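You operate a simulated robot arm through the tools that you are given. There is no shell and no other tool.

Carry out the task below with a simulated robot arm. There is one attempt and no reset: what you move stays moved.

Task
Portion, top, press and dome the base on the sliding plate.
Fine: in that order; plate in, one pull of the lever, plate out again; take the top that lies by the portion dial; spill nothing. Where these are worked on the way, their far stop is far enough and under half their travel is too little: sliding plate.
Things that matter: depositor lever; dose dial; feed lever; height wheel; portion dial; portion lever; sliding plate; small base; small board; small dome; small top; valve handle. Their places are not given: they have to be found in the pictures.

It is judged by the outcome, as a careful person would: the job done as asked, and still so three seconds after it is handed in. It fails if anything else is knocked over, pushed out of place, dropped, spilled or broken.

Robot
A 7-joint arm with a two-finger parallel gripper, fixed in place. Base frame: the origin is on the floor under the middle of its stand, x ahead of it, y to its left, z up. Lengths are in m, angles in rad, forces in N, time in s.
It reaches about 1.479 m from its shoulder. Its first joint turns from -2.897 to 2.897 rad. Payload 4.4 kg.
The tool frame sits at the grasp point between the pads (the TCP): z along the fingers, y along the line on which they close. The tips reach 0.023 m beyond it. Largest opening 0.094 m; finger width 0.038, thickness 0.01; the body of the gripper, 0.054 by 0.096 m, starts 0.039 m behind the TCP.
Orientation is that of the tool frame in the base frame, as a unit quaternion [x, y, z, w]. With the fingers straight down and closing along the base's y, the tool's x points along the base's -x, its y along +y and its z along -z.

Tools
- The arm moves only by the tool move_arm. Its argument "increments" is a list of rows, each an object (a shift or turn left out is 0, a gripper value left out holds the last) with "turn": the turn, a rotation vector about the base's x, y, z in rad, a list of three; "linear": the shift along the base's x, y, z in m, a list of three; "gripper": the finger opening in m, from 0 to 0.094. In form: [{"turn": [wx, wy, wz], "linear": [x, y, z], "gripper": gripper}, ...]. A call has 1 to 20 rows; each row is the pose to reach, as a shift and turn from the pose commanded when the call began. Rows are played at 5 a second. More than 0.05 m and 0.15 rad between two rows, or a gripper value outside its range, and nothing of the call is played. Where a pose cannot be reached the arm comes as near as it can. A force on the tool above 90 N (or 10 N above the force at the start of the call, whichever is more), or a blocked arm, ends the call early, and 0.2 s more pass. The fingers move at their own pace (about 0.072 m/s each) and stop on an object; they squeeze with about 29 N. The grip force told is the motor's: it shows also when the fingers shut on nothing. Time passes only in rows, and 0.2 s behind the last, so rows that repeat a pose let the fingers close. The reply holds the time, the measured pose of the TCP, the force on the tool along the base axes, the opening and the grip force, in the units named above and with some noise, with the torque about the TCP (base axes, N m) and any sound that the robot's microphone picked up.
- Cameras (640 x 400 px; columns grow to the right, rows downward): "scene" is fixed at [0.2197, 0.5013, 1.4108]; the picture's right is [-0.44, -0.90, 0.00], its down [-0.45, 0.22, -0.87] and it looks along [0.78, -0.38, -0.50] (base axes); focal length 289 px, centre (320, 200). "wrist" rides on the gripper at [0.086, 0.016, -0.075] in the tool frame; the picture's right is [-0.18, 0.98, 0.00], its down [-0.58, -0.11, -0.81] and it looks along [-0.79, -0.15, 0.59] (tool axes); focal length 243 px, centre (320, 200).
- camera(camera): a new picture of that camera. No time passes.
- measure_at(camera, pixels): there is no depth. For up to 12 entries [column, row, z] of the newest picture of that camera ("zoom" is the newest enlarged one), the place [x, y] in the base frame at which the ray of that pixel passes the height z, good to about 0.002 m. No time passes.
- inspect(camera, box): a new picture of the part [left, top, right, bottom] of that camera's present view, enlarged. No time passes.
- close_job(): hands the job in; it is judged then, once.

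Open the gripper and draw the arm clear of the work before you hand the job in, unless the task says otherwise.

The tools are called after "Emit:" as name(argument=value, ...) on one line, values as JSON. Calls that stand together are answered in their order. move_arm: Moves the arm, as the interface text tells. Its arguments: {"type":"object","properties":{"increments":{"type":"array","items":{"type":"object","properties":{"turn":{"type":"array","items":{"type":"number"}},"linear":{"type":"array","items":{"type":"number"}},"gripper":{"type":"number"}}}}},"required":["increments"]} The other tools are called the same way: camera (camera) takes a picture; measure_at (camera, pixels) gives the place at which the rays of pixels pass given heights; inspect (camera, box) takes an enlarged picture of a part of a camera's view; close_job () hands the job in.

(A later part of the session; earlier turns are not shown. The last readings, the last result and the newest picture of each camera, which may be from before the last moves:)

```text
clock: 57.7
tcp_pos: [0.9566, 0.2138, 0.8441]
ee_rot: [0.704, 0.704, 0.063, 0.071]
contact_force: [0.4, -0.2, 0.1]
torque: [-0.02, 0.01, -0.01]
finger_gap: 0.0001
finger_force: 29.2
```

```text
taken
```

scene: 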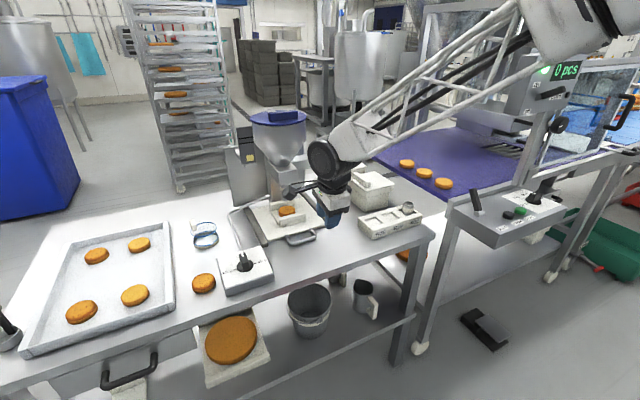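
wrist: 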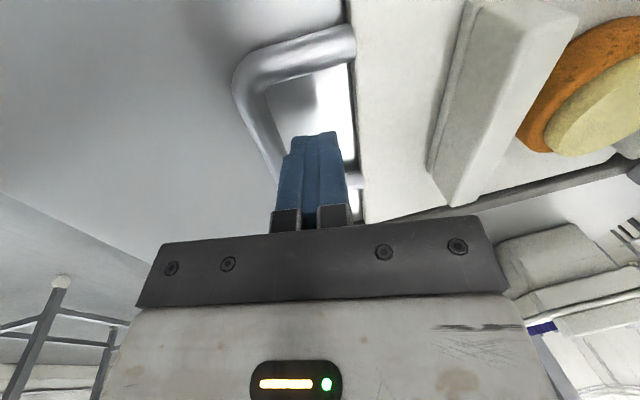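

The fingers are inside the loop, clear of bar and plate edge. I lower to TCP z≈0.828 and begin drawing the plate out slowly.

Emit:
move_arm(increments=[{"linear": [0, 0, -0.01]}, {"linear": [0, 0, -0.0165]}, {"linear": [-0.004, 0, -0.0165]}, {"linear": [-0.008, 0, -0.0165]}, {"linear": [-0.011, 0, -0.0165]}, {"linear": [-0.015, 0, -0.0165]}, {"linear": [-0.02, 0, -0.0165]}, {"linear": [-0.026, 0, -0.0165]}, {"linear": [-0.033, 0, -0.0165]}, {"linear": [-0.041, 0, -0.0165]}, {"linear": [-0.049, 0, -0.0165]}, {"linear": [-0.057, 0, -0.0165]}, {"linear": [-0.064, 0, -0.0165]}, {"linear": [-0.07, 0, -0.0165]}])

Emit:
inspect(camera="scene", box=[245, 170, 365, 280])

Emit:
camera(camera="wrist")

```text
clock: 60.7
tcp_pos: [0.8854, 0.2145, 0.8273]
ee_rot: [0.704, 0.703, 0.063, 0.072]
contact_force: [0.4, -0.6, 0.2]
torque: [0.01, -0.03, -0.01]
finger_gap: 0.0
finger_force: 28.9
```

```text
3.64 times, centred on (305, 225) of scene
```

zoom: 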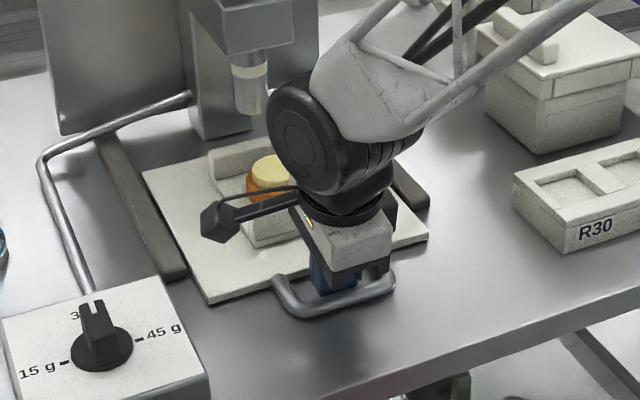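

```text
taken
```

wrist: 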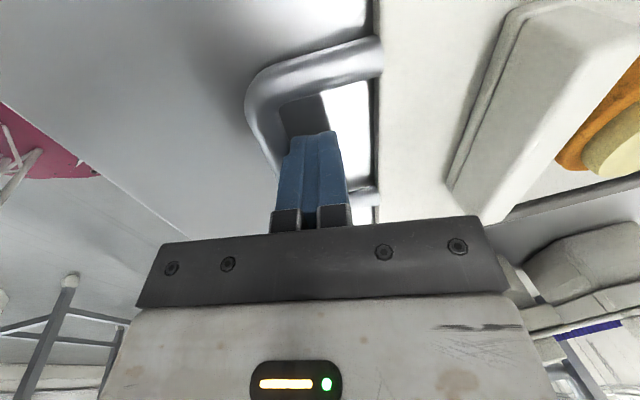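

The plate follows with no noticeable force and the portion rides along. I pull on another 11 cm, slowing at the end.

Emit:
move_arm(increments=[{"linear": [-0.004, 0, 0]}, {"linear": [-0.01, 0, 0]}, {"linear": [-0.017, 0, 0]}, {"linear": [-0.025, 0, 0]}, {"linear": [-0.033, 0, 0]}, {"linear": [-0.041, 0, 0]}, {"linear": [-0.049, 0, 0]}, {"linear": [-0.057, 0, 0]}, {"linear": [-0.065, 0, 0]}, {"linear": [-0.073, 0, 0]}, {"linear": [-0.081, 0, 0]}, {"linear": [-0.088, 0, 0]}, {"linear": [-0.094, 0, 0]}, {"linear": [-0.099, 0, 0]}, {"linear": [-0.103, 0, 0]}, {"linear": [-0.106, 0, 0]}])

Emit:
inspect(camera="scene", box=[245, 180, 365, 290])

```text
clock: 64.1
tcp_pos: [0.7797, 0.2142, 0.8255]
ee_rot: [0.705, 0.703, 0.063, 0.072]
contact_force: [0.0, 0.2, -0.5]
torque: [-0.01, 0.0, -0.02]
finger_gap: 0.0
finger_force: 28.9
```

```text
3.64 times, centred on (305, 235) of scene
```

zoom: 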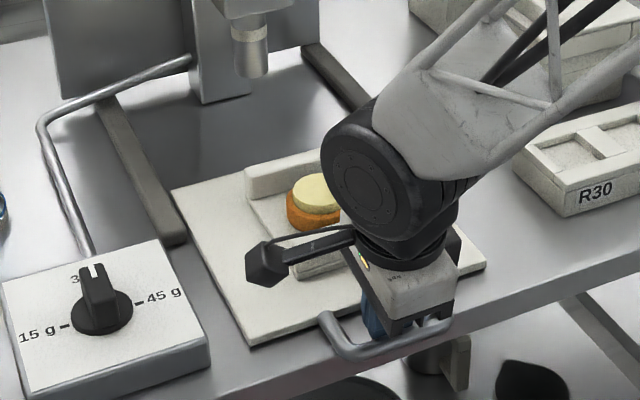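

About 1 cm remains to the out stop; I pull the rest in 2 mm rows.

Emit:
move_arm(increments=[{"linear": [-0.002, 0, 0]}, {"linear": [-0.004, 0, 0]}, {"linear": [-0.006, 0, 0]}, {"linear": [-0.008, 0, 0]}, {"linear": [-0.0095, 0, 0]}, {"linear": [-0.0105, 0, 0]}])

```text
clock: 65.5
tcp_pos: [0.7671, 0.2142, 0.8272]
ee_rot: [0.705, 0.703, 0.062, 0.071]
contact_force: [0.4, 0.3, 0.9]
torque: [0.01, 0.0, -0.02]
finger_gap: 0.0001
finger_force: 28.9
```

Still no stop force at TCP x 0.767. I pull a few mm further.

Emit:
move_arm(increments=[{"linear": [-0.0015, 0, 0]}, {"linear": [-0.003, 0, 0]}, {"linear": [-0.0045, 0, 0]}, {"linear": [-0.006, 0, 0]}])

Emit:
inspect(camera="scene", box=[245, 180, 365, 290])

Emit:
camera(camera="wrist")

```text
clock: 66.4
tcp_pos: [0.7683, 0.2151, 0.8293]
ee_rot: [0.705, 0.702, 0.066, 0.074]
contact_force: [28.5, -2.8, -16.3]
torque: [-0.3, -0.62, -0.47]
finger_gap: 0.0
finger_force: 28.4
stopped in row 4: the force on the tool passed its limit at 99 N (the readings are from after the stop); the commanded pose is now the measured one
```

```text
3.64 times, centred on (305, 235) of scene
```

zoom: 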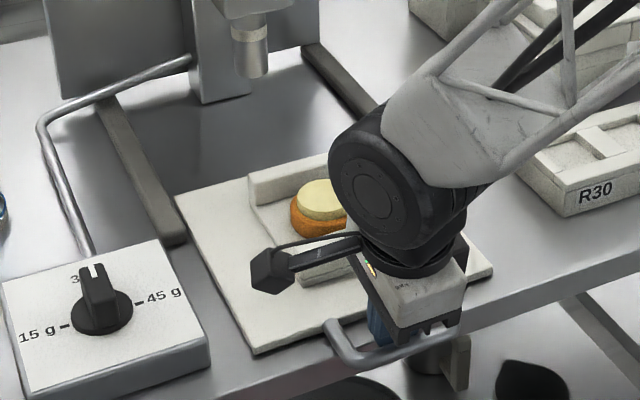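

```text
taken
```

wrist: 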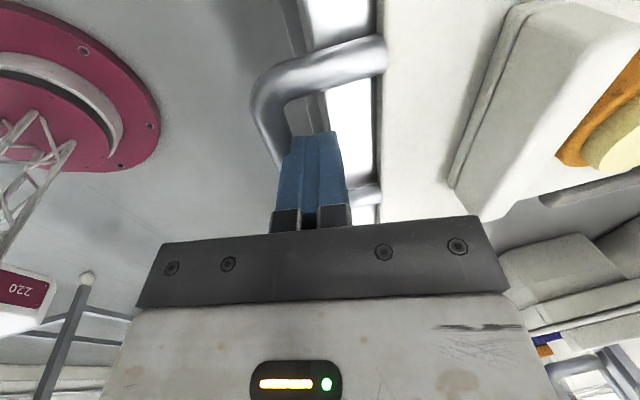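

The plate is at its out stop (99 N at TCP x 0.768). I ease off the bar toward +x by 6 mm, then raise and back away.

Emit:
move_arm(increments=[{"linear": [0.003, 0, 0.0]}, {"linear": [0.007, 0, 0.0]}, {"linear": [0.007, 0, 0.015]}, {"linear": [0.007, 0, 0.035]}, {"linear": [0.0, 0, 0.065]}, {"linear": [-0.02, 0.01, 0.105]}, {"linear": [-0.04, 0.02, 0.145], "turn": [0, 0.1, 0]}, {"linear": [-0.05, 0.03, 0.185], "turn": [0, 0.2, 0]}, {"linear": [-0.05, 0.05, 0.225], "turn": [0, 0.2, 0]}])

Emit:
camera(camera="scene")

Emit:
inspect(camera="scene", box=[265, 210, 345, 270])

```text
clock: 68.4
tcp_pos: [0.7166, 0.2649, 1.0522]
ee_rot: [0.708, 0.706, -0.005, 0.002]
contact_force: [-0.3, 0.5, -0.8]
torque: [-0.04, 0.0, 0.02]
finger_gap: 0.0
finger_force: 28.6
```

```text
taken
```

scene: 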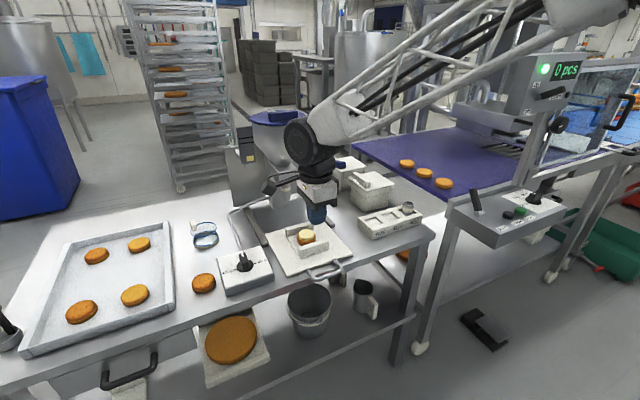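

```text
6.67 times, centred on (305, 240) of scene
```

zoom: 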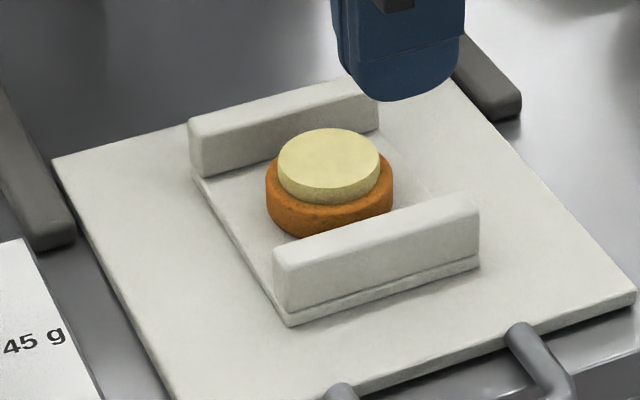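

The portion sits neatly on the base between the board's ridges. I turn the hand back 90° and take a measured look at board, ridges and portion from a steeper angle.

Emit:
move_arm(increments=[{"turn": [0, 0, 0.145]}, {"turn": [0, 0, 0.29]}, {"turn": [0, 0, 0.435]}, {"turn": [0, 0, 0.58]}, {"turn": [0, 0, 0.725]}, {"turn": [0, 0, 0.87]}, {"turn": [0, 0, 1.015]}, {"turn": [0, 0, 1.16]}, {"turn": [0, 0, 1.305]}, {"turn": [0, 0, 1.45]}, {"turn": [0, 0, 1.5708]}])

Emit:
move_arm(increments=[{"linear": [0.0, -0.01, 0.0], "turn": [0, 0.1, 0], "gripper": 0.094}, {"linear": [0.0, -0.02, 0.0], "turn": [0, 0.2, 0]}, {"linear": [0.0, -0.03, 0.0], "turn": [0, 0.3, 0]}])

Emit:
camera(camera="wrist")

Emit:
inspect(camera="wrist", box=[240, 90, 420, 240])

```text
clock: 70.8
tcp_pos: [0.7188, 0.2644, 1.0541]
ee_rot: [0.001, 1.0, -0.003, 0.005]
contact_force: [-1.3, 0.0, 0.3]
torque: [-0.01, 0.03, -0.01]
finger_gap: 0.0002
finger_force: 29.0
```

```text
clock: 71.6
tcp_pos: [0.7181, 0.2342, 1.053]
ee_rot: [0.0, 0.99, -0.003, -0.144]
contact_force: [-0.7, -0.6, -0.1]
torque: [0.02, 0.01, 0.05]
finger_gap: 0.0939
finger_force: 0.1
```

```text
taken
```

wrist: 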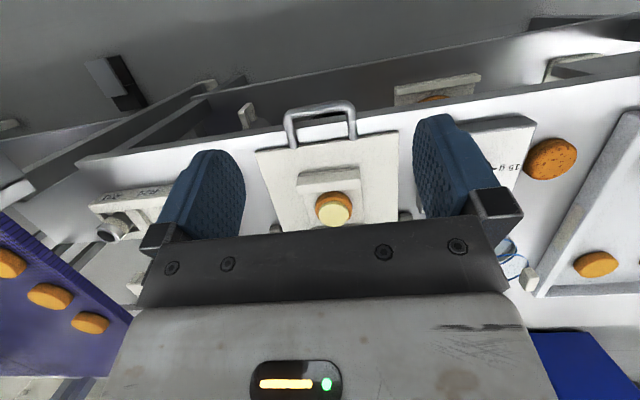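

```text
2.67 times, centred on (330, 165) of wrist
```

zoom: 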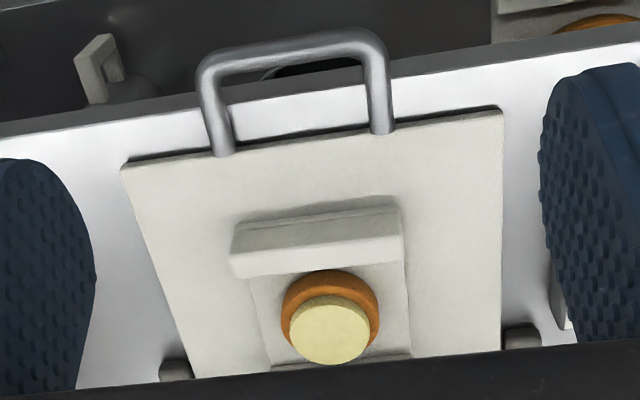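

I measure the ridges and base from this picture: near ridge inner top edge (328.5,191), far ridge foot (337.5,224.6), base/portion centre near (334,212).

Emit:
measure_at(camera="wrist", pixels=[[328.5, 191.25, 0.841], [328.5, 191.25, 0.835], [337.5, 224.6, 0.818], [337.5, 224.6, 0.812], [334, 215, 0.865], [334, 208, 0.852], [297, 194, 0.841], [361, 188, 0.841], [311, 227, 0.818], [364, 223, 0.818], [256, 151, 0.812], [398, 131, 0.812]])

Emit:
inspect(camera="scene", box=[265, 205, 345, 270])

```text
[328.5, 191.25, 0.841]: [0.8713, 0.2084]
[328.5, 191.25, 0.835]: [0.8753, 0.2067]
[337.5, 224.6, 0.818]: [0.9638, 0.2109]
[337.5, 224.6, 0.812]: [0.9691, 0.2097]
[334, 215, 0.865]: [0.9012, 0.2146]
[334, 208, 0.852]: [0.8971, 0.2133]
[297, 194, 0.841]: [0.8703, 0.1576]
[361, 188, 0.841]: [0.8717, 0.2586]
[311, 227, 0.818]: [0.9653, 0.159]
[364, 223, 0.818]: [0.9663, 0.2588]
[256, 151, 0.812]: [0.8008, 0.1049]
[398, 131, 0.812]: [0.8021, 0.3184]
```

```text
6.15 times, centred on (305, 238) of scene
```

zoom: 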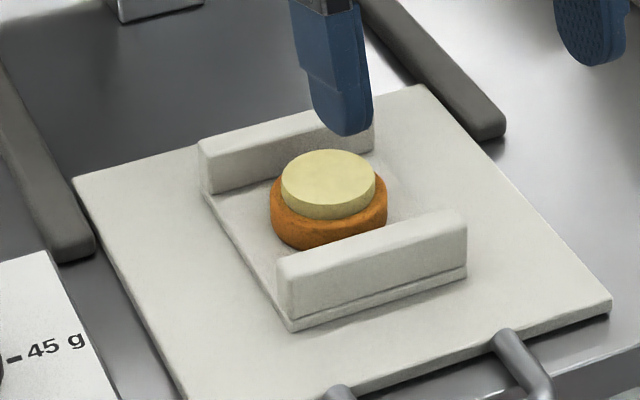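

Ridge tops and base top come out near z≈0.84, portion top near z≈0.852 at (0.907,0.215). Now I go above the speckled top beside the dial (scene (203,282)), keeping the hand high and upright, and measure the room around it.

Emit:
move_arm(increments=[{"linear": [0.0, 0.03, 0.01], "turn": [0, -0.1, 0]}, {"linear": [0.01, 0.07, 0.01], "turn": [0, -0.2, 0]}, {"linear": [0.03, 0.11, 0.0], "turn": [0, -0.3, 0]}, {"linear": [0.05, 0.15, 0.0], "turn": [0, -0.3, 0]}, {"linear": [0.07, 0.19, 0.0], "turn": [0, -0.3, 0]}, {"linear": [0.09, 0.23, -0.01], "turn": [0, -0.3, 0]}, {"linear": [0.11, 0.265, -0.03], "turn": [0, -0.3, 0]}, {"linear": [0.13, 0.29, -0.055], "turn": [0, -0.3, 0]}, {"linear": [0.145, 0.303, -0.09], "turn": [0, -0.3, 0]}])

Emit:
camera(camera="wrist")

Emit:
camera(camera="scene")

```text
clock: 73.6
tcp_pos: [0.8625, 0.5406, 0.9648]
ee_rot: [0.001, 1.0, -0.002, 0.006]
contact_force: [0.5, -0.1, 0.9]
torque: [-0.02, -0.01, 0.01]
finger_gap: 0.0941
finger_force: 0.0
```

```text
taken
```

wrist: 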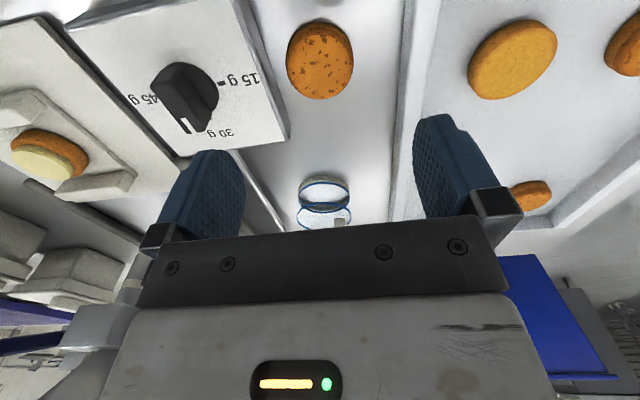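

```text
taken
```

scene: 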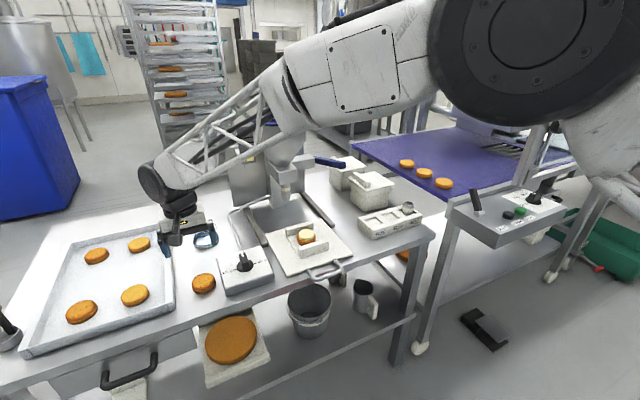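

The top is at (320,60) in the wrist picture. I measure its extent, the dial box edge (286,120) and the tray rim (398,110).

Emit:
measure_at(camera="wrist", pixels=[[320, 58, 0.82], [320, 62, 0.82], [285, 62, 0.815], [354, 58, 0.815], [287, 140, 0.835], [262, 60, 0.835], [398, 110, 0.82], [409, 40, 0.82], [320, 58, 0.81], [320, 22, 0.8], [320, 99, 0.825]])

Emit:
inspect(camera="wrist", box=[230, 0, 430, 130])

Emit:
inspect(camera="scene", box=[170, 250, 280, 310])

```text
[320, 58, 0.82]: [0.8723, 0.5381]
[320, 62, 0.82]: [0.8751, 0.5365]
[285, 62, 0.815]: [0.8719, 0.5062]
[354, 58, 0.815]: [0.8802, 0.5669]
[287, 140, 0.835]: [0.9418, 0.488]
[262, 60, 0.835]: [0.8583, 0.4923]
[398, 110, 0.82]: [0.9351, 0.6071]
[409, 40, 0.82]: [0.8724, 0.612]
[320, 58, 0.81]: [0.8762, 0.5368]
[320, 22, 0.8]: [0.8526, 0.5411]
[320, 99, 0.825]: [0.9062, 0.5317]
```

```text
3.08 times, centred on (330, 65) of wrist
```

zoom: 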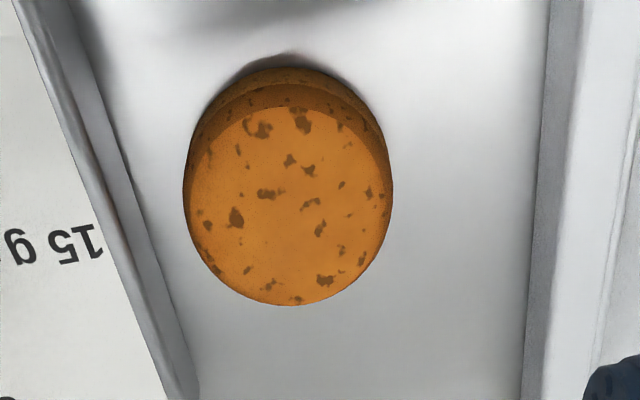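

```text
5.82 times, centred on (225, 280) of scene
```

zoom: 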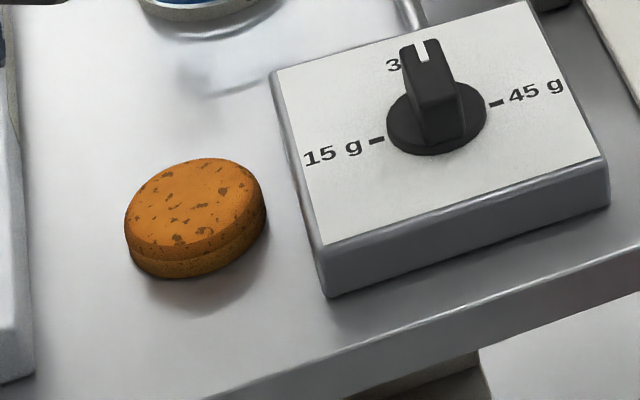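

The top is about 0.061 m across at (0.882,0.5366), only 16 mm from the dial box, so closing along y is too tight. I turn the hand 90° to close along x, where there is room, and then see it from above.

Emit:
move_arm(increments=[{"turn": [0, 0, -0.145], "linear": [0.002, 0, 0]}, {"turn": [0, 0, -0.29], "linear": [0.004, 0, 0]}, {"turn": [0, 0, -0.435], "linear": [0.006, 0, 0]}, {"turn": [0, 0, -0.58], "linear": [0.008, 0, 0]}, {"turn": [0, 0, -0.725], "linear": [0.01, 0, 0]}, {"turn": [0, 0, -0.87], "linear": [0.012, 0, 0]}, {"turn": [0, 0, -1.015], "linear": [0.014, 0, 0]}, {"turn": [0, 0, -1.16], "linear": [0.016, 0, 0]}, {"turn": [0, 0, -1.305], "linear": [0.018, 0, 0]}, {"turn": [0, 0, -1.45], "linear": [0.0195, -0.002, 0]}, {"turn": [0, 0, -1.5708], "linear": [0.0195, -0.004, 0]}])

Emit:
camera(camera="wrist")

Emit:
measure_at(camera="wrist", pixels=[[320, 70, 0.818], [320, 60, 0.818]])

```text
clock: 76.0
tcp_pos: [0.8817, 0.534, 0.9635]
ee_rot: [0.708, 0.706, -0.005, 0.002]
contact_force: [0.8, 0.5, 0.5]
torque: [0.02, 0.03, -0.01]
finger_gap: 0.0939
finger_force: 0.1
```

```text
taken
```

wrist: 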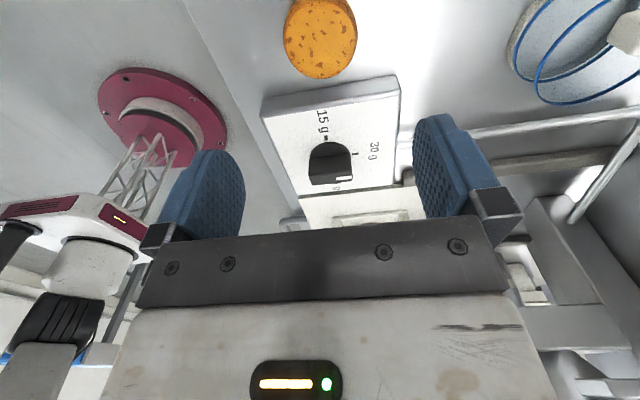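

```text
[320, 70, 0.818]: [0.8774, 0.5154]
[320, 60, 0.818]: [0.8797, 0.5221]
```

The top is centred on column 320 between the fingers. I measure its left/right extremes and far edge from here.

Emit:
measure_at(camera="wrist", pixels=[[284, 30, 0.815], [357, 30, 0.815], [320, 79, 0.818], [320, 79, 0.815], [320, 36, 0.818]])

Emit:
inspect(camera="wrist", box=[250, 0, 400, 100])

```text
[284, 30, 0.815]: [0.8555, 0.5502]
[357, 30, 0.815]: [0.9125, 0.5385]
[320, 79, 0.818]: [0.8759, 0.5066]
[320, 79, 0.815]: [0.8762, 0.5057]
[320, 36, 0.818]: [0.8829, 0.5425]
```

```text
4.00 times, centred on (325, 50) of wrist
```

zoom: 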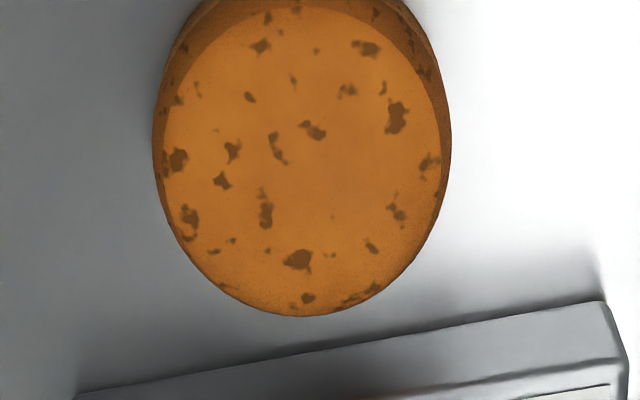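

The top's centre is at about (0.883,0.536). I lower straight over it with fingers open and stop with the tips about 3 mm above the table.

Emit:
move_arm(increments=[{"linear": [0.001, 0.002, -0.035]}, {"linear": [0.001, 0.002, -0.07]}, {"linear": [0.001, 0.002, -0.1]}, {"linear": [0.001, 0.002, -0.125]}, {"linear": [0.001, 0.002, -0.137]}])

Emit:
camera(camera="wrist")

Emit:
inspect(camera="scene", box=[150, 210, 290, 320])

```text
clock: 77.2
tcp_pos: [0.8828, 0.5358, 0.8242]
ee_rot: [0.708, 0.707, -0.006, 0.002]
contact_force: [0.4, 0.5, 0.3]
torque: [0.02, -0.02, 0.01]
finger_gap: 0.0939
finger_force: 0.0
```

```text
taken
```

wrist: 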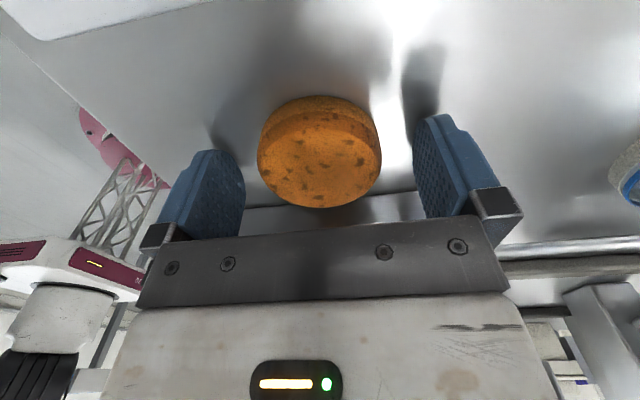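

```text
3.64 times, centred on (220, 265) of scene
```

zoom: 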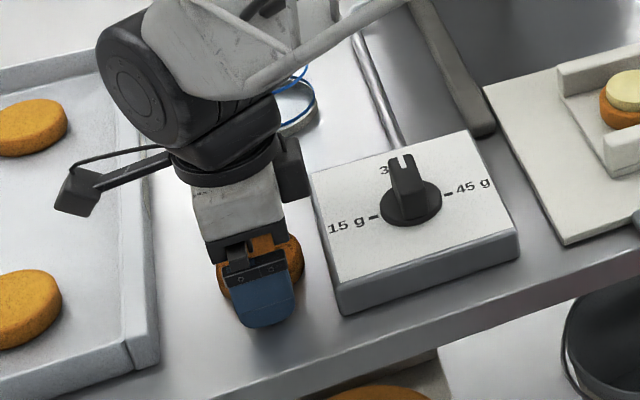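

The top sits centred between the fingers. I raise 1.5 mm and close on it.

Emit:
move_arm(increments=[{"linear": [0, 0, 0.0015], "gripper": 0.08}, {"linear": [0, 0, 0.0015], "gripper": 0.06}, {"linear": [0, 0, 0.0015], "gripper": 0.045}, {"linear": [0, 0, 0.0015], "gripper": 0.045}, {"linear": [0, 0, 0.0015], "gripper": 0.045}])

Emit:
camera(camera="wrist")

```text
clock: 78.4
tcp_pos: [0.8824, 0.5365, 0.827]
ee_rot: [0.708, 0.707, -0.005, 0.002]
contact_force: [0.3, 0.8, 1.5]
torque: [0.01, -0.05, 0.03]
finger_gap: 0.0605
finger_force: 11.2
```

```text
taken
```

wrist: 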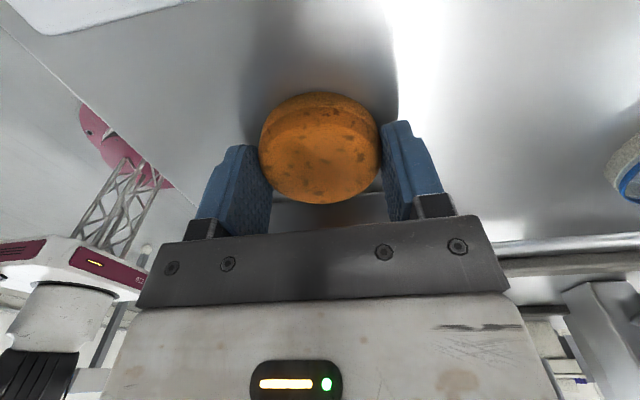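

The top is held (gap 0.0605, 11 N). I lift it slowly and check it hangs level.

Emit:
move_arm(increments=[{"linear": [0, 0, 0.005], "gripper": 0.038}, {"linear": [0, 0, 0.015]}, {"linear": [0, 0, 0.035]}, {"linear": [0, 0, 0.065]}, {"linear": [0, 0, 0.1]}, {"linear": [0, 0, 0.13]}])

Emit:
camera(camera="wrist")

Emit:
camera(camera="scene")

```text
clock: 79.8
tcp_pos: [0.8849, 0.535, 0.9582]
ee_rot: [0.708, 0.707, -0.006, 0.003]
contact_force: [-0.5, 0.6, -2.3]
torque: [0.0, 0.0, 0.01]
finger_gap: 0.0608
finger_force: 11.1
```

```text
taken
```

wrist: 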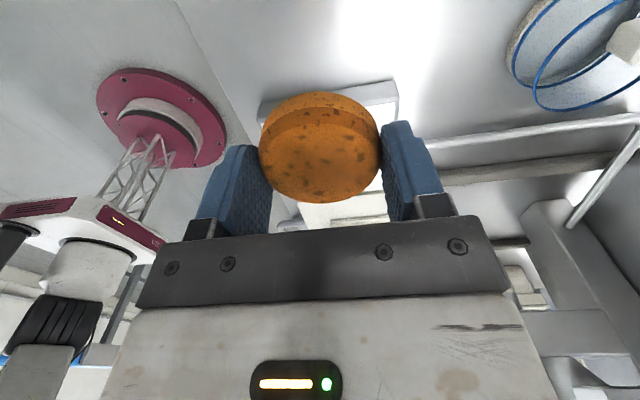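

```text
taken
```

scene: 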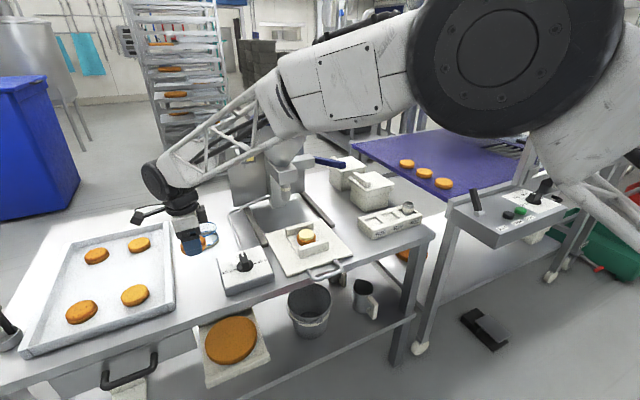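

The top is held level. I carry it at z≈0.97 over to the portion at (0.906,0.215).

Emit:
move_arm(increments=[{"linear": [0.0, -0.02, 0.015]}, {"linear": [0.004, -0.06, 0.02]}, {"linear": [0.008, -0.1, 0.02]}, {"linear": [0.012, -0.14, 0.02]}, {"linear": [0.015, -0.18, 0.02]}, {"linear": [0.018, -0.22, 0.02]}, {"linear": [0.02, -0.26, 0.02]}, {"linear": [0.0215, -0.295, 0.015]}, {"linear": [0.0215, -0.314, 0.0]}, {"linear": [0.0215, -0.32, -0.03]}])

Emit:
camera(camera="wrist")

Emit:
inspect(camera="scene", box=[250, 180, 370, 280])

```text
clock: 82.0
tcp_pos: [0.9048, 0.2173, 0.9313]
ee_rot: [0.708, 0.707, -0.005, 0.002]
contact_force: [-0.8, -0.4, -0.4]
torque: [0.01, -0.01, 0.01]
finger_gap: 0.0609
finger_force: 10.7
```

```text
taken
```

wrist: 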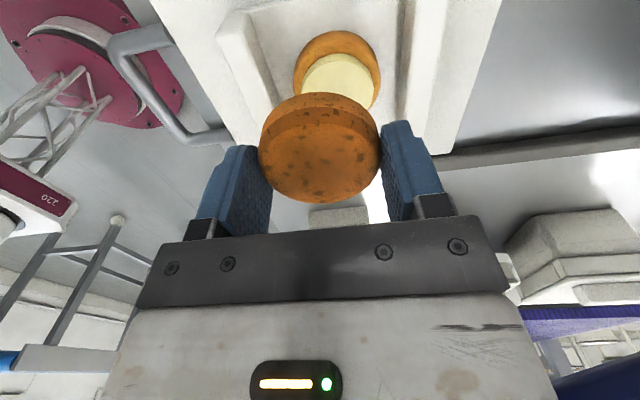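

```text
4.00 times, centred on (310, 230) of scene
```

zoom: 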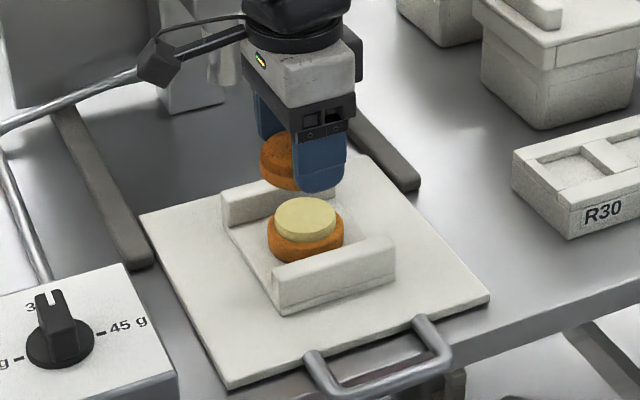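

This side view lets me check x positions: base centre appears at column ~337. I measure base, portion and ridge edges from here at their heights.

Emit:
inspect(camera="wrist", box=[200, 0, 450, 130])

Emit:
measure_at(camera="wrist", pixels=[[293, 70, 0.838], [381, 75, 0.838], [302, 80, 0.852], [379, 85, 0.852], [248, 60, 0.84], [400, 60, 0.84], [339, 75, 0.852], [337, 68, 0.84], [250, 15, 0.84], [400, 110, 0.84], [262, 100, 0.84]])

```text
2.56 times, centred on (325, 65) of wrist
```

zoom: 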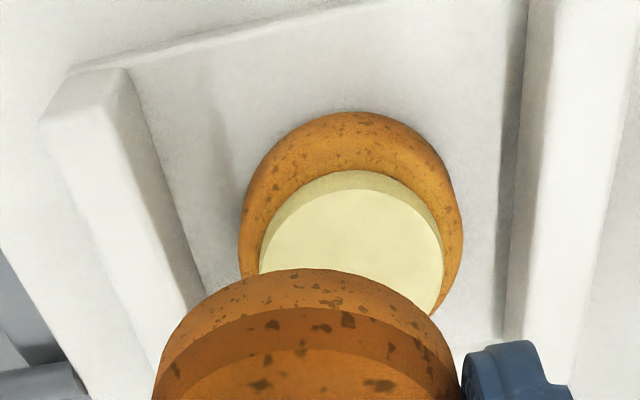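

```text
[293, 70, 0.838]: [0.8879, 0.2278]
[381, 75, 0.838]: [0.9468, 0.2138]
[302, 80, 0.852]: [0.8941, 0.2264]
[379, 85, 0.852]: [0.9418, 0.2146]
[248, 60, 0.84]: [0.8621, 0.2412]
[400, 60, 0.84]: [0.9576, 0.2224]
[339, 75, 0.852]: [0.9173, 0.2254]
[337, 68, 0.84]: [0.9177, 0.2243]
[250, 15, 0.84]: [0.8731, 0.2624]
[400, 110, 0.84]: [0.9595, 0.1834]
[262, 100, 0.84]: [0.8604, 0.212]
```

The side view fixes x well: base centre x≈0.917 (centred between the ridges), which means base top is really near z≈0.83 and portion top near 0.842. I shift the held top to (0.917,0.212) and come lower.

Emit:
move_arm(increments=[{"linear": [0.006, -0.003, -0.01]}, {"linear": [0.0124, -0.0055, -0.025]}, {"linear": [0.0124, -0.0055, -0.038]}, {"linear": [0.0124, -0.0055, -0.044]}])

Emit:
camera(camera="wrist")

Emit:
inspect(camera="scene", box=[270, 200, 350, 270])

```text
clock: 83.0
tcp_pos: [0.917, 0.2093, 0.8843]
ee_rot: [0.708, 0.707, -0.005, 0.002]
contact_force: [0.0, 0.4, -0.8]
torque: [0.01, 0.04, 0.0]
finger_gap: 0.0605
finger_force: 11.0
```

```text
taken
```

wrist: 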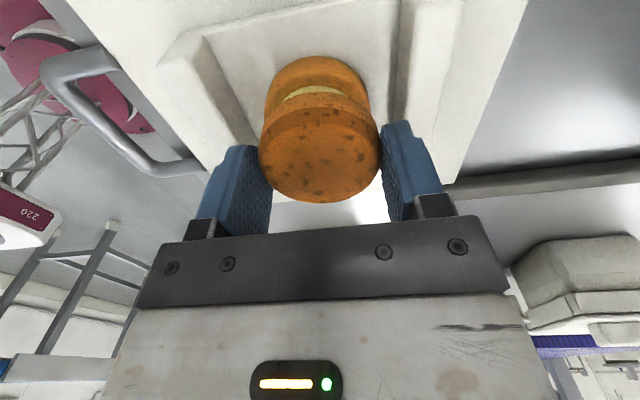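

```text
5.71 times, centred on (310, 235) of scene
```

zoom: 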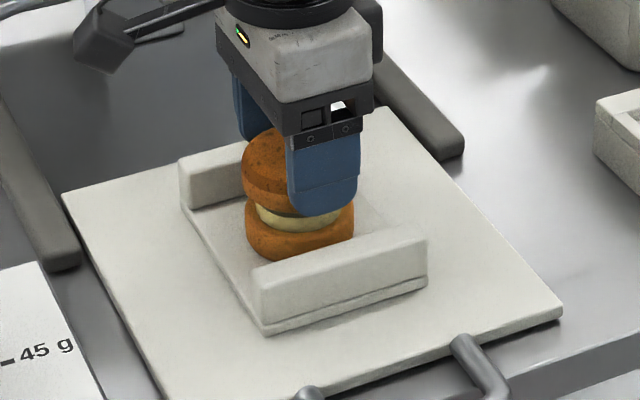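

Alignment is good: base centre column 318 under the held top's 320. I lower the last stretch in small steps, watching the force.

Emit:
move_arm(increments=[{"linear": [0, 0.0, -0.004]}, {"linear": [0, 0.0, -0.008]}, {"linear": [0, 0.0, -0.01]}])

Emit:
camera(camera="wrist")

Emit:
inspect(camera="scene", box=[270, 200, 350, 270])

```text
clock: 83.8
tcp_pos: [0.9173, 0.2111, 0.8757]
ee_rot: [0.708, 0.706, -0.006, 0.002]
contact_force: [2.7, -0.4, 5.5]
torque: [-0.03, -0.15, 0.02]
finger_gap: 0.0607
finger_force: 11.3
```

```text
taken
```

wrist: 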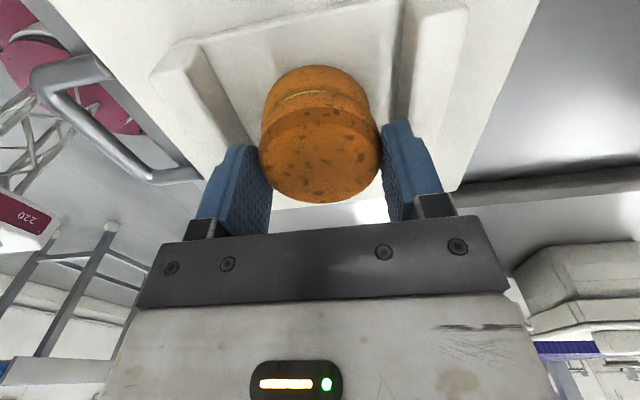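

```text
5.71 times, centred on (310, 235) of scene
```

zoom: 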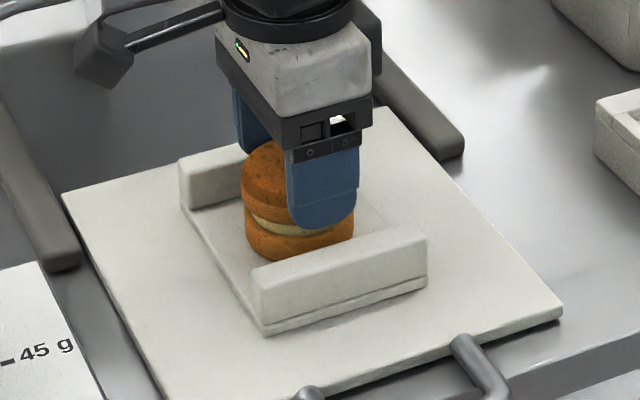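

Contact at 5.5 N: the top rests on the portion. I open the fingers gently and raise the hand.

Emit:
move_arm(increments=[{"linear": [0, 0.0, 0.0], "gripper": 0.056}, {"linear": [0, 0.0, 0.0], "gripper": 0.062}, {"linear": [0, 0.0, 0.0], "gripper": 0.068}, {"linear": [0, 0.0, 0.0], "gripper": 0.08}, {"linear": [0, 0.0, 0.0], "gripper": 0.08}])

Emit:
camera(camera="wrist")

Emit:
move_arm(increments=[{"linear": [0, 0.0, 0.01]}, {"linear": [0, 0.0, 0.03]}, {"linear": [0, 0.0, 0.06]}, {"linear": [0, 0.0, 0.09]}])

Emit:
camera(camera="wrist")

Emit:
inspect(camera="scene", box=[270, 200, 350, 270])

```text
clock: 85.0
tcp_pos: [0.9173, 0.2108, 0.8745]
ee_rot: [0.707, 0.707, -0.006, 0.002]
contact_force: [0.5, 0.0, 0.2]
torque: [0.01, 0.02, -0.03]
finger_gap: 0.0799
finger_force: 0.0
```

```text
taken
```

wrist: 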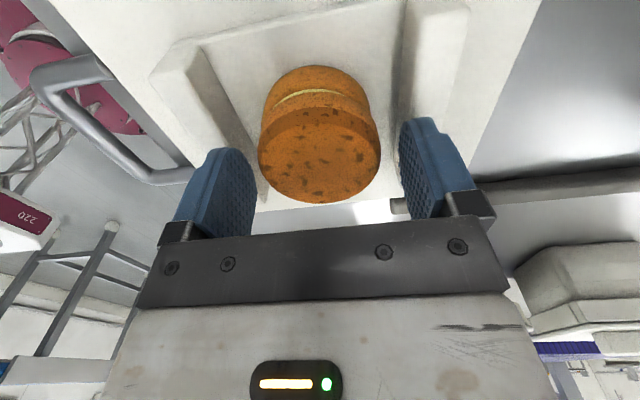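

```text
clock: 86.0
tcp_pos: [0.916, 0.2112, 0.9634]
ee_rot: [0.707, 0.707, -0.005, 0.003]
contact_force: [0.9, 0.5, -0.7]
torque: [-0.03, 0.0, 0.0]
finger_gap: 0.08
finger_force: 0.0
```

```text
taken
```

wrist: 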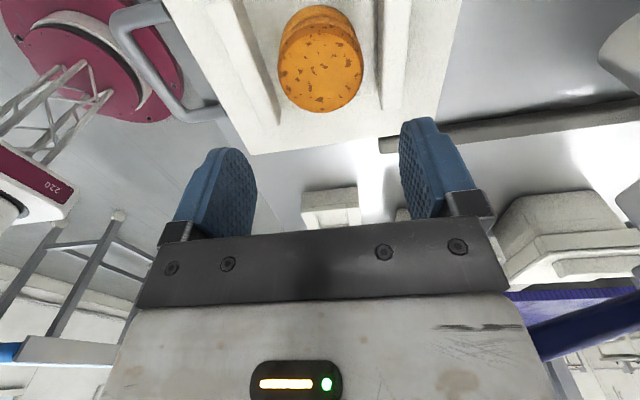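

```text
5.71 times, centred on (310, 235) of scene
```

zoom: 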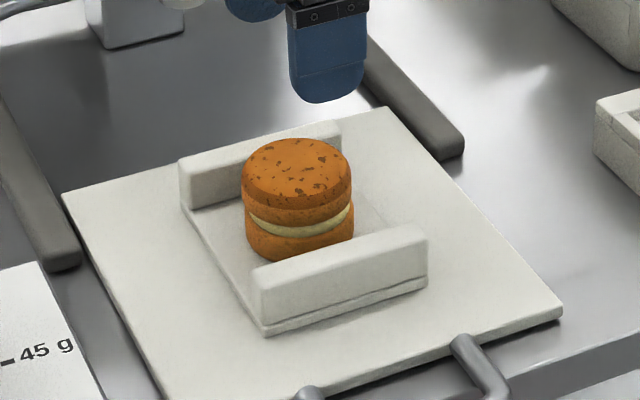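

The top sits on the portion, within about 2 mm of centre. Now I close the fingers and come down on its middle to press.

Emit:
move_arm(increments=[{"linear": [0.001, 0.0, 0.0], "gripper": 0.0}, {"linear": [0.001, 0.0, 0.0], "gripper": 0.0}, {"linear": [0.001, 0.0, 0.0], "gripper": 0.0}, {"linear": [0.001, 0.0, -0.02]}, {"linear": [0.001, 0.0, -0.04]}, {"linear": [0.001, 0.0, -0.055]}, {"linear": [0.001, 0.0, -0.065]}])

Emit:
camera(camera="wrist")

Emit:
inspect(camera="scene", box=[270, 200, 350, 270])

```text
clock: 87.6
tcp_pos: [0.917, 0.2104, 0.8994]
ee_rot: [0.707, 0.707, -0.005, 0.003]
contact_force: [0.0, -0.4, -0.2]
torque: [-0.03, 0.07, 0.01]
finger_gap: 0.0002
finger_force: 28.7
```

```text
taken
```

wrist: 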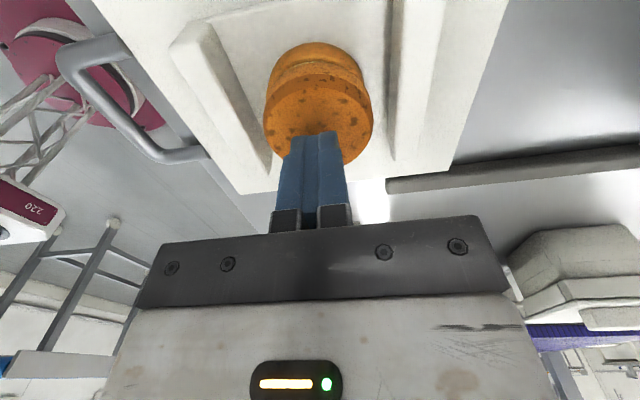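

```text
5.71 times, centred on (310, 235) of scene
```

zoom: 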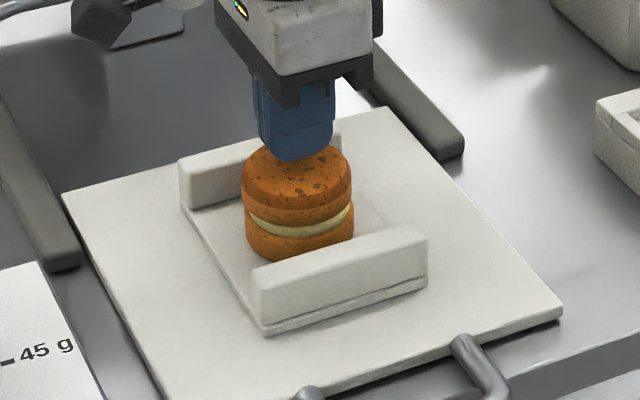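

The tips are about 1 cm over the middle of the top. I lower in small steps until it presses.

Emit:
move_arm(increments=[{"linear": [0, 0, -0.003]}, {"linear": [0, 0, -0.006]}, {"linear": [0, 0, -0.008]}])

Emit:
move_arm(increments=[{"linear": [0, 0, -0.001]}, {"linear": [0, 0, -0.002]}])

```text
clock: 88.4
tcp_pos: [0.9177, 0.2092, 0.8927]
ee_rot: [0.708, 0.706, -0.004, 0.002]
contact_force: [-0.2, -0.1, 1.7]
torque: [0.05, 0.01, 0.0]
finger_gap: 0.0
finger_force: 29.0
```

```text
clock: 89.0
tcp_pos: [0.9185, 0.2097, 0.8928]
ee_rot: [0.708, 0.706, -0.004, 0.003]
contact_force: [-0.8, 1.2, 14.6]
torque: [0.17, 0.01, 0.0]
finger_gap: 0.0001
finger_force: 28.7
```

Pressing with 14.6 N now. I look at the sandwich before deciding whether to press more.

Emit:
inspect(camera="scene", box=[270, 200, 350, 270])

Emit:
camera(camera="wrist")

```text
5.71 times, centred on (310, 235) of scene
```

zoom: 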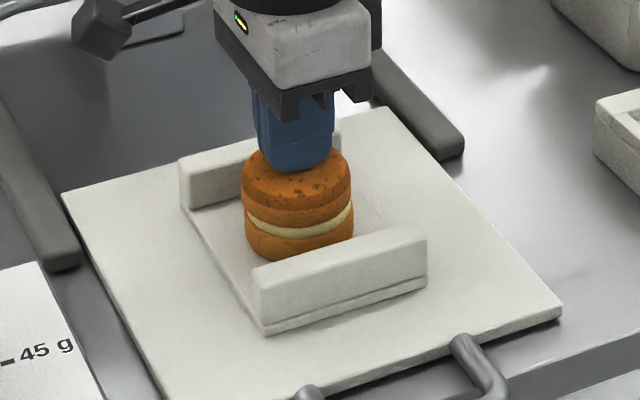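

```text
taken
```

wrist: 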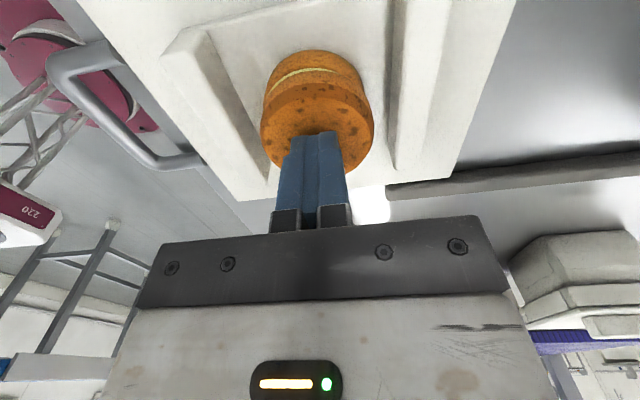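

No visible squash yet at 14.6 N. I press 1 mm more and hold briefly.

Emit:
move_arm(increments=[{"linear": [0, 0, -0.001]}, {"linear": [0, 0, -0.001]}, {"linear": [0, 0, -0.001]}])

Emit:
inspect(camera="scene", box=[270, 200, 350, 270])

```text
clock: 89.8
tcp_pos: [0.918, 0.2099, 0.8911]
ee_rot: [0.707, 0.707, -0.004, 0.003]
contact_force: [2.0, -2.0, 31.6]
torque: [0.11, -0.01, -0.03]
finger_gap: 0.0
finger_force: 28.8
```

```text
5.71 times, centred on (310, 235) of scene
```

zoom: 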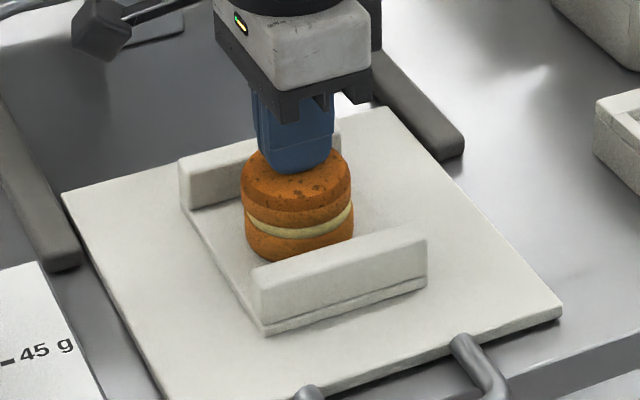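

The press reached 31.6 N, a firm press. I raise the hand gently off and compare the sandwich.

Emit:
move_arm(increments=[{"linear": [0, 0, 0.002]}, {"linear": [0, 0, 0.006]}, {"linear": [0, 0, 0.02]}, {"linear": [0, 0, 0.05]}, {"linear": [-0.01, 0.02, 0.09]}, {"linear": [-0.02, 0.05, 0.12]}])

Emit:
inspect(camera="scene", box=[270, 200, 350, 270])

Emit:
inspect(camera="scene", box=[290, 215, 325, 250])

```text
clock: 91.2
tcp_pos: [0.8987, 0.2609, 1.0068]
ee_rot: [0.707, 0.707, -0.005, 0.002]
contact_force: [0.9, 0.2, -0.7]
torque: [-0.02, 0.04, 0.02]
finger_gap: 0.0
finger_force: 29.5
```

```text
5.71 times, centred on (310, 235) of scene
```

zoom: 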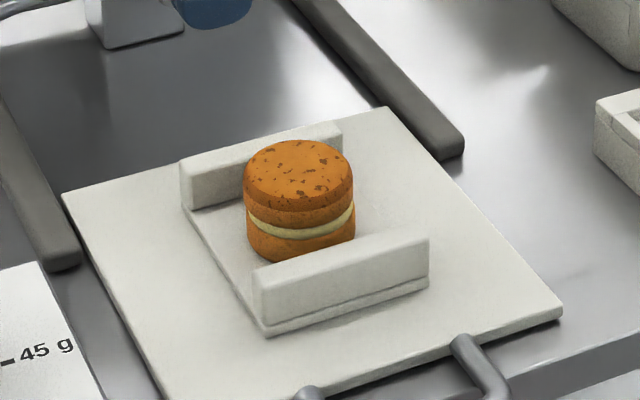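

```text
11.43 times, centred on (308, 232) of scene
```

zoom: 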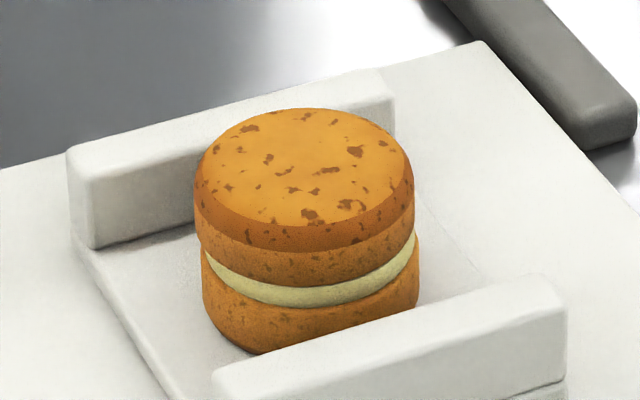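

The filling has spread thin and even to the edge: pressed well. Next the dome: I go round to its left side with the hand still turned, to see the dome and its knob side-on.

Emit:
move_arm(increments=[{"linear": [0.0, 0.04, 0.02]}, {"linear": [0.0, 0.085, 0.03]}, {"linear": [0.0, 0.13, 0.03]}, {"linear": [0.0, 0.175, 0.03]}, {"linear": [0.0, 0.22, 0.03]}, {"linear": [0.01, 0.265, 0.03]}, {"linear": [0.03, 0.305, 0.03]}, {"linear": [0.06, 0.34, 0.03]}, {"linear": [0.09, 0.37, 0.02]}, {"linear": [0.12, 0.39, 0.0]}, {"linear": [0.15, 0.395, -0.02]}, {"linear": [0.18, 0.395, -0.045]}, {"linear": [0.2, 0.395, -0.075]}])

Emit:
camera(camera="wrist")

Emit:
camera(camera="scene")

```text
clock: 94.0
tcp_pos: [1.0974, 0.6548, 0.9344]
ee_rot: [0.707, 0.707, -0.004, 0.003]
contact_force: [0.0, 0.6, 1.6]
torque: [-0.02, 0.03, -0.03]
finger_gap: 0.0
finger_force: 29.3
```

```text
taken
```

wrist: 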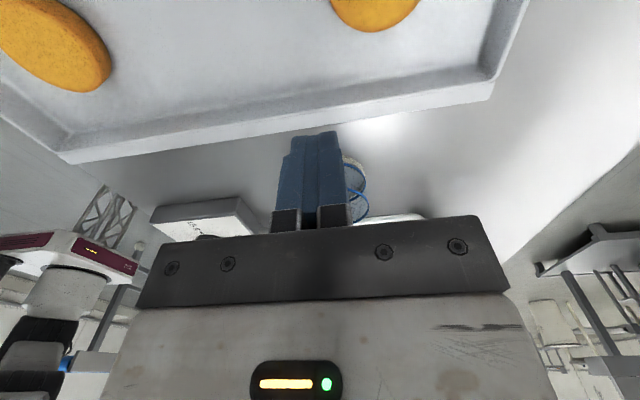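

```text
taken
```

scene: 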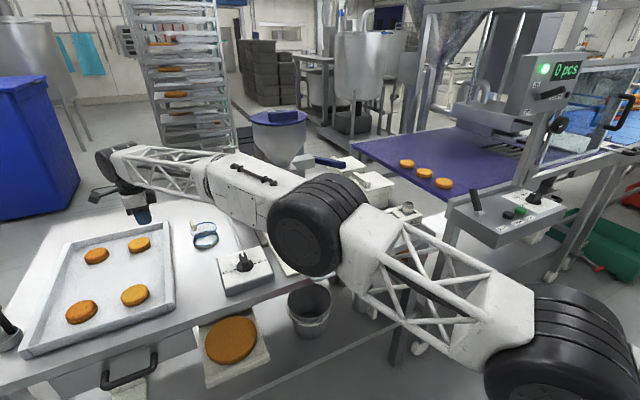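

The closed fingers hide the dome; I open them and move a little nearer and higher.

Emit:
move_arm(increments=[{"linear": [0.0, -0.01, 0.02], "gripper": 0.094}, {"linear": [0.0, -0.03, 0.035], "gripper": 0.094}, {"linear": [0.0, -0.045, 0.035], "gripper": 0.094}])

Emit:
camera(camera="wrist")

Emit:
inspect(camera="wrist", box=[260, 90, 420, 230])

```text
clock: 94.8
tcp_pos: [1.0961, 0.6107, 0.9692]
ee_rot: [0.708, 0.707, -0.004, 0.003]
contact_force: [-1.1, 0.3, 0.0]
torque: [-0.05, 0.05, -0.02]
finger_gap: 0.0939
finger_force: 0.0
```

```text
taken
```

wrist: 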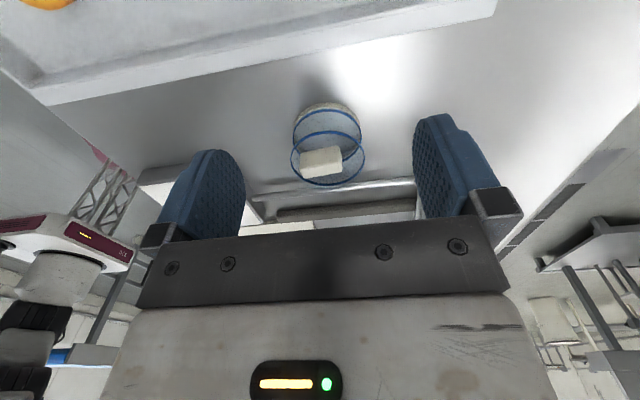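

```text
2.86 times, centred on (340, 160) of wrist
```

zoom: 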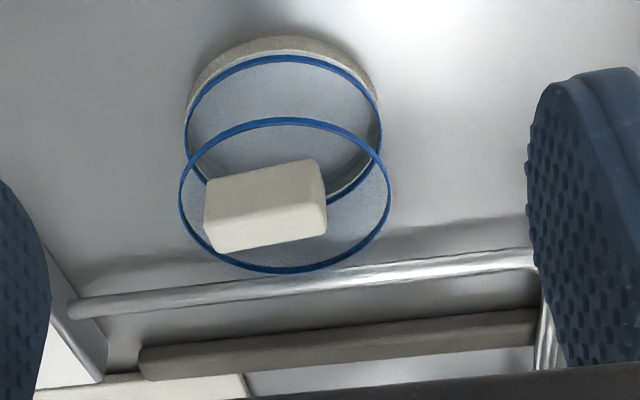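

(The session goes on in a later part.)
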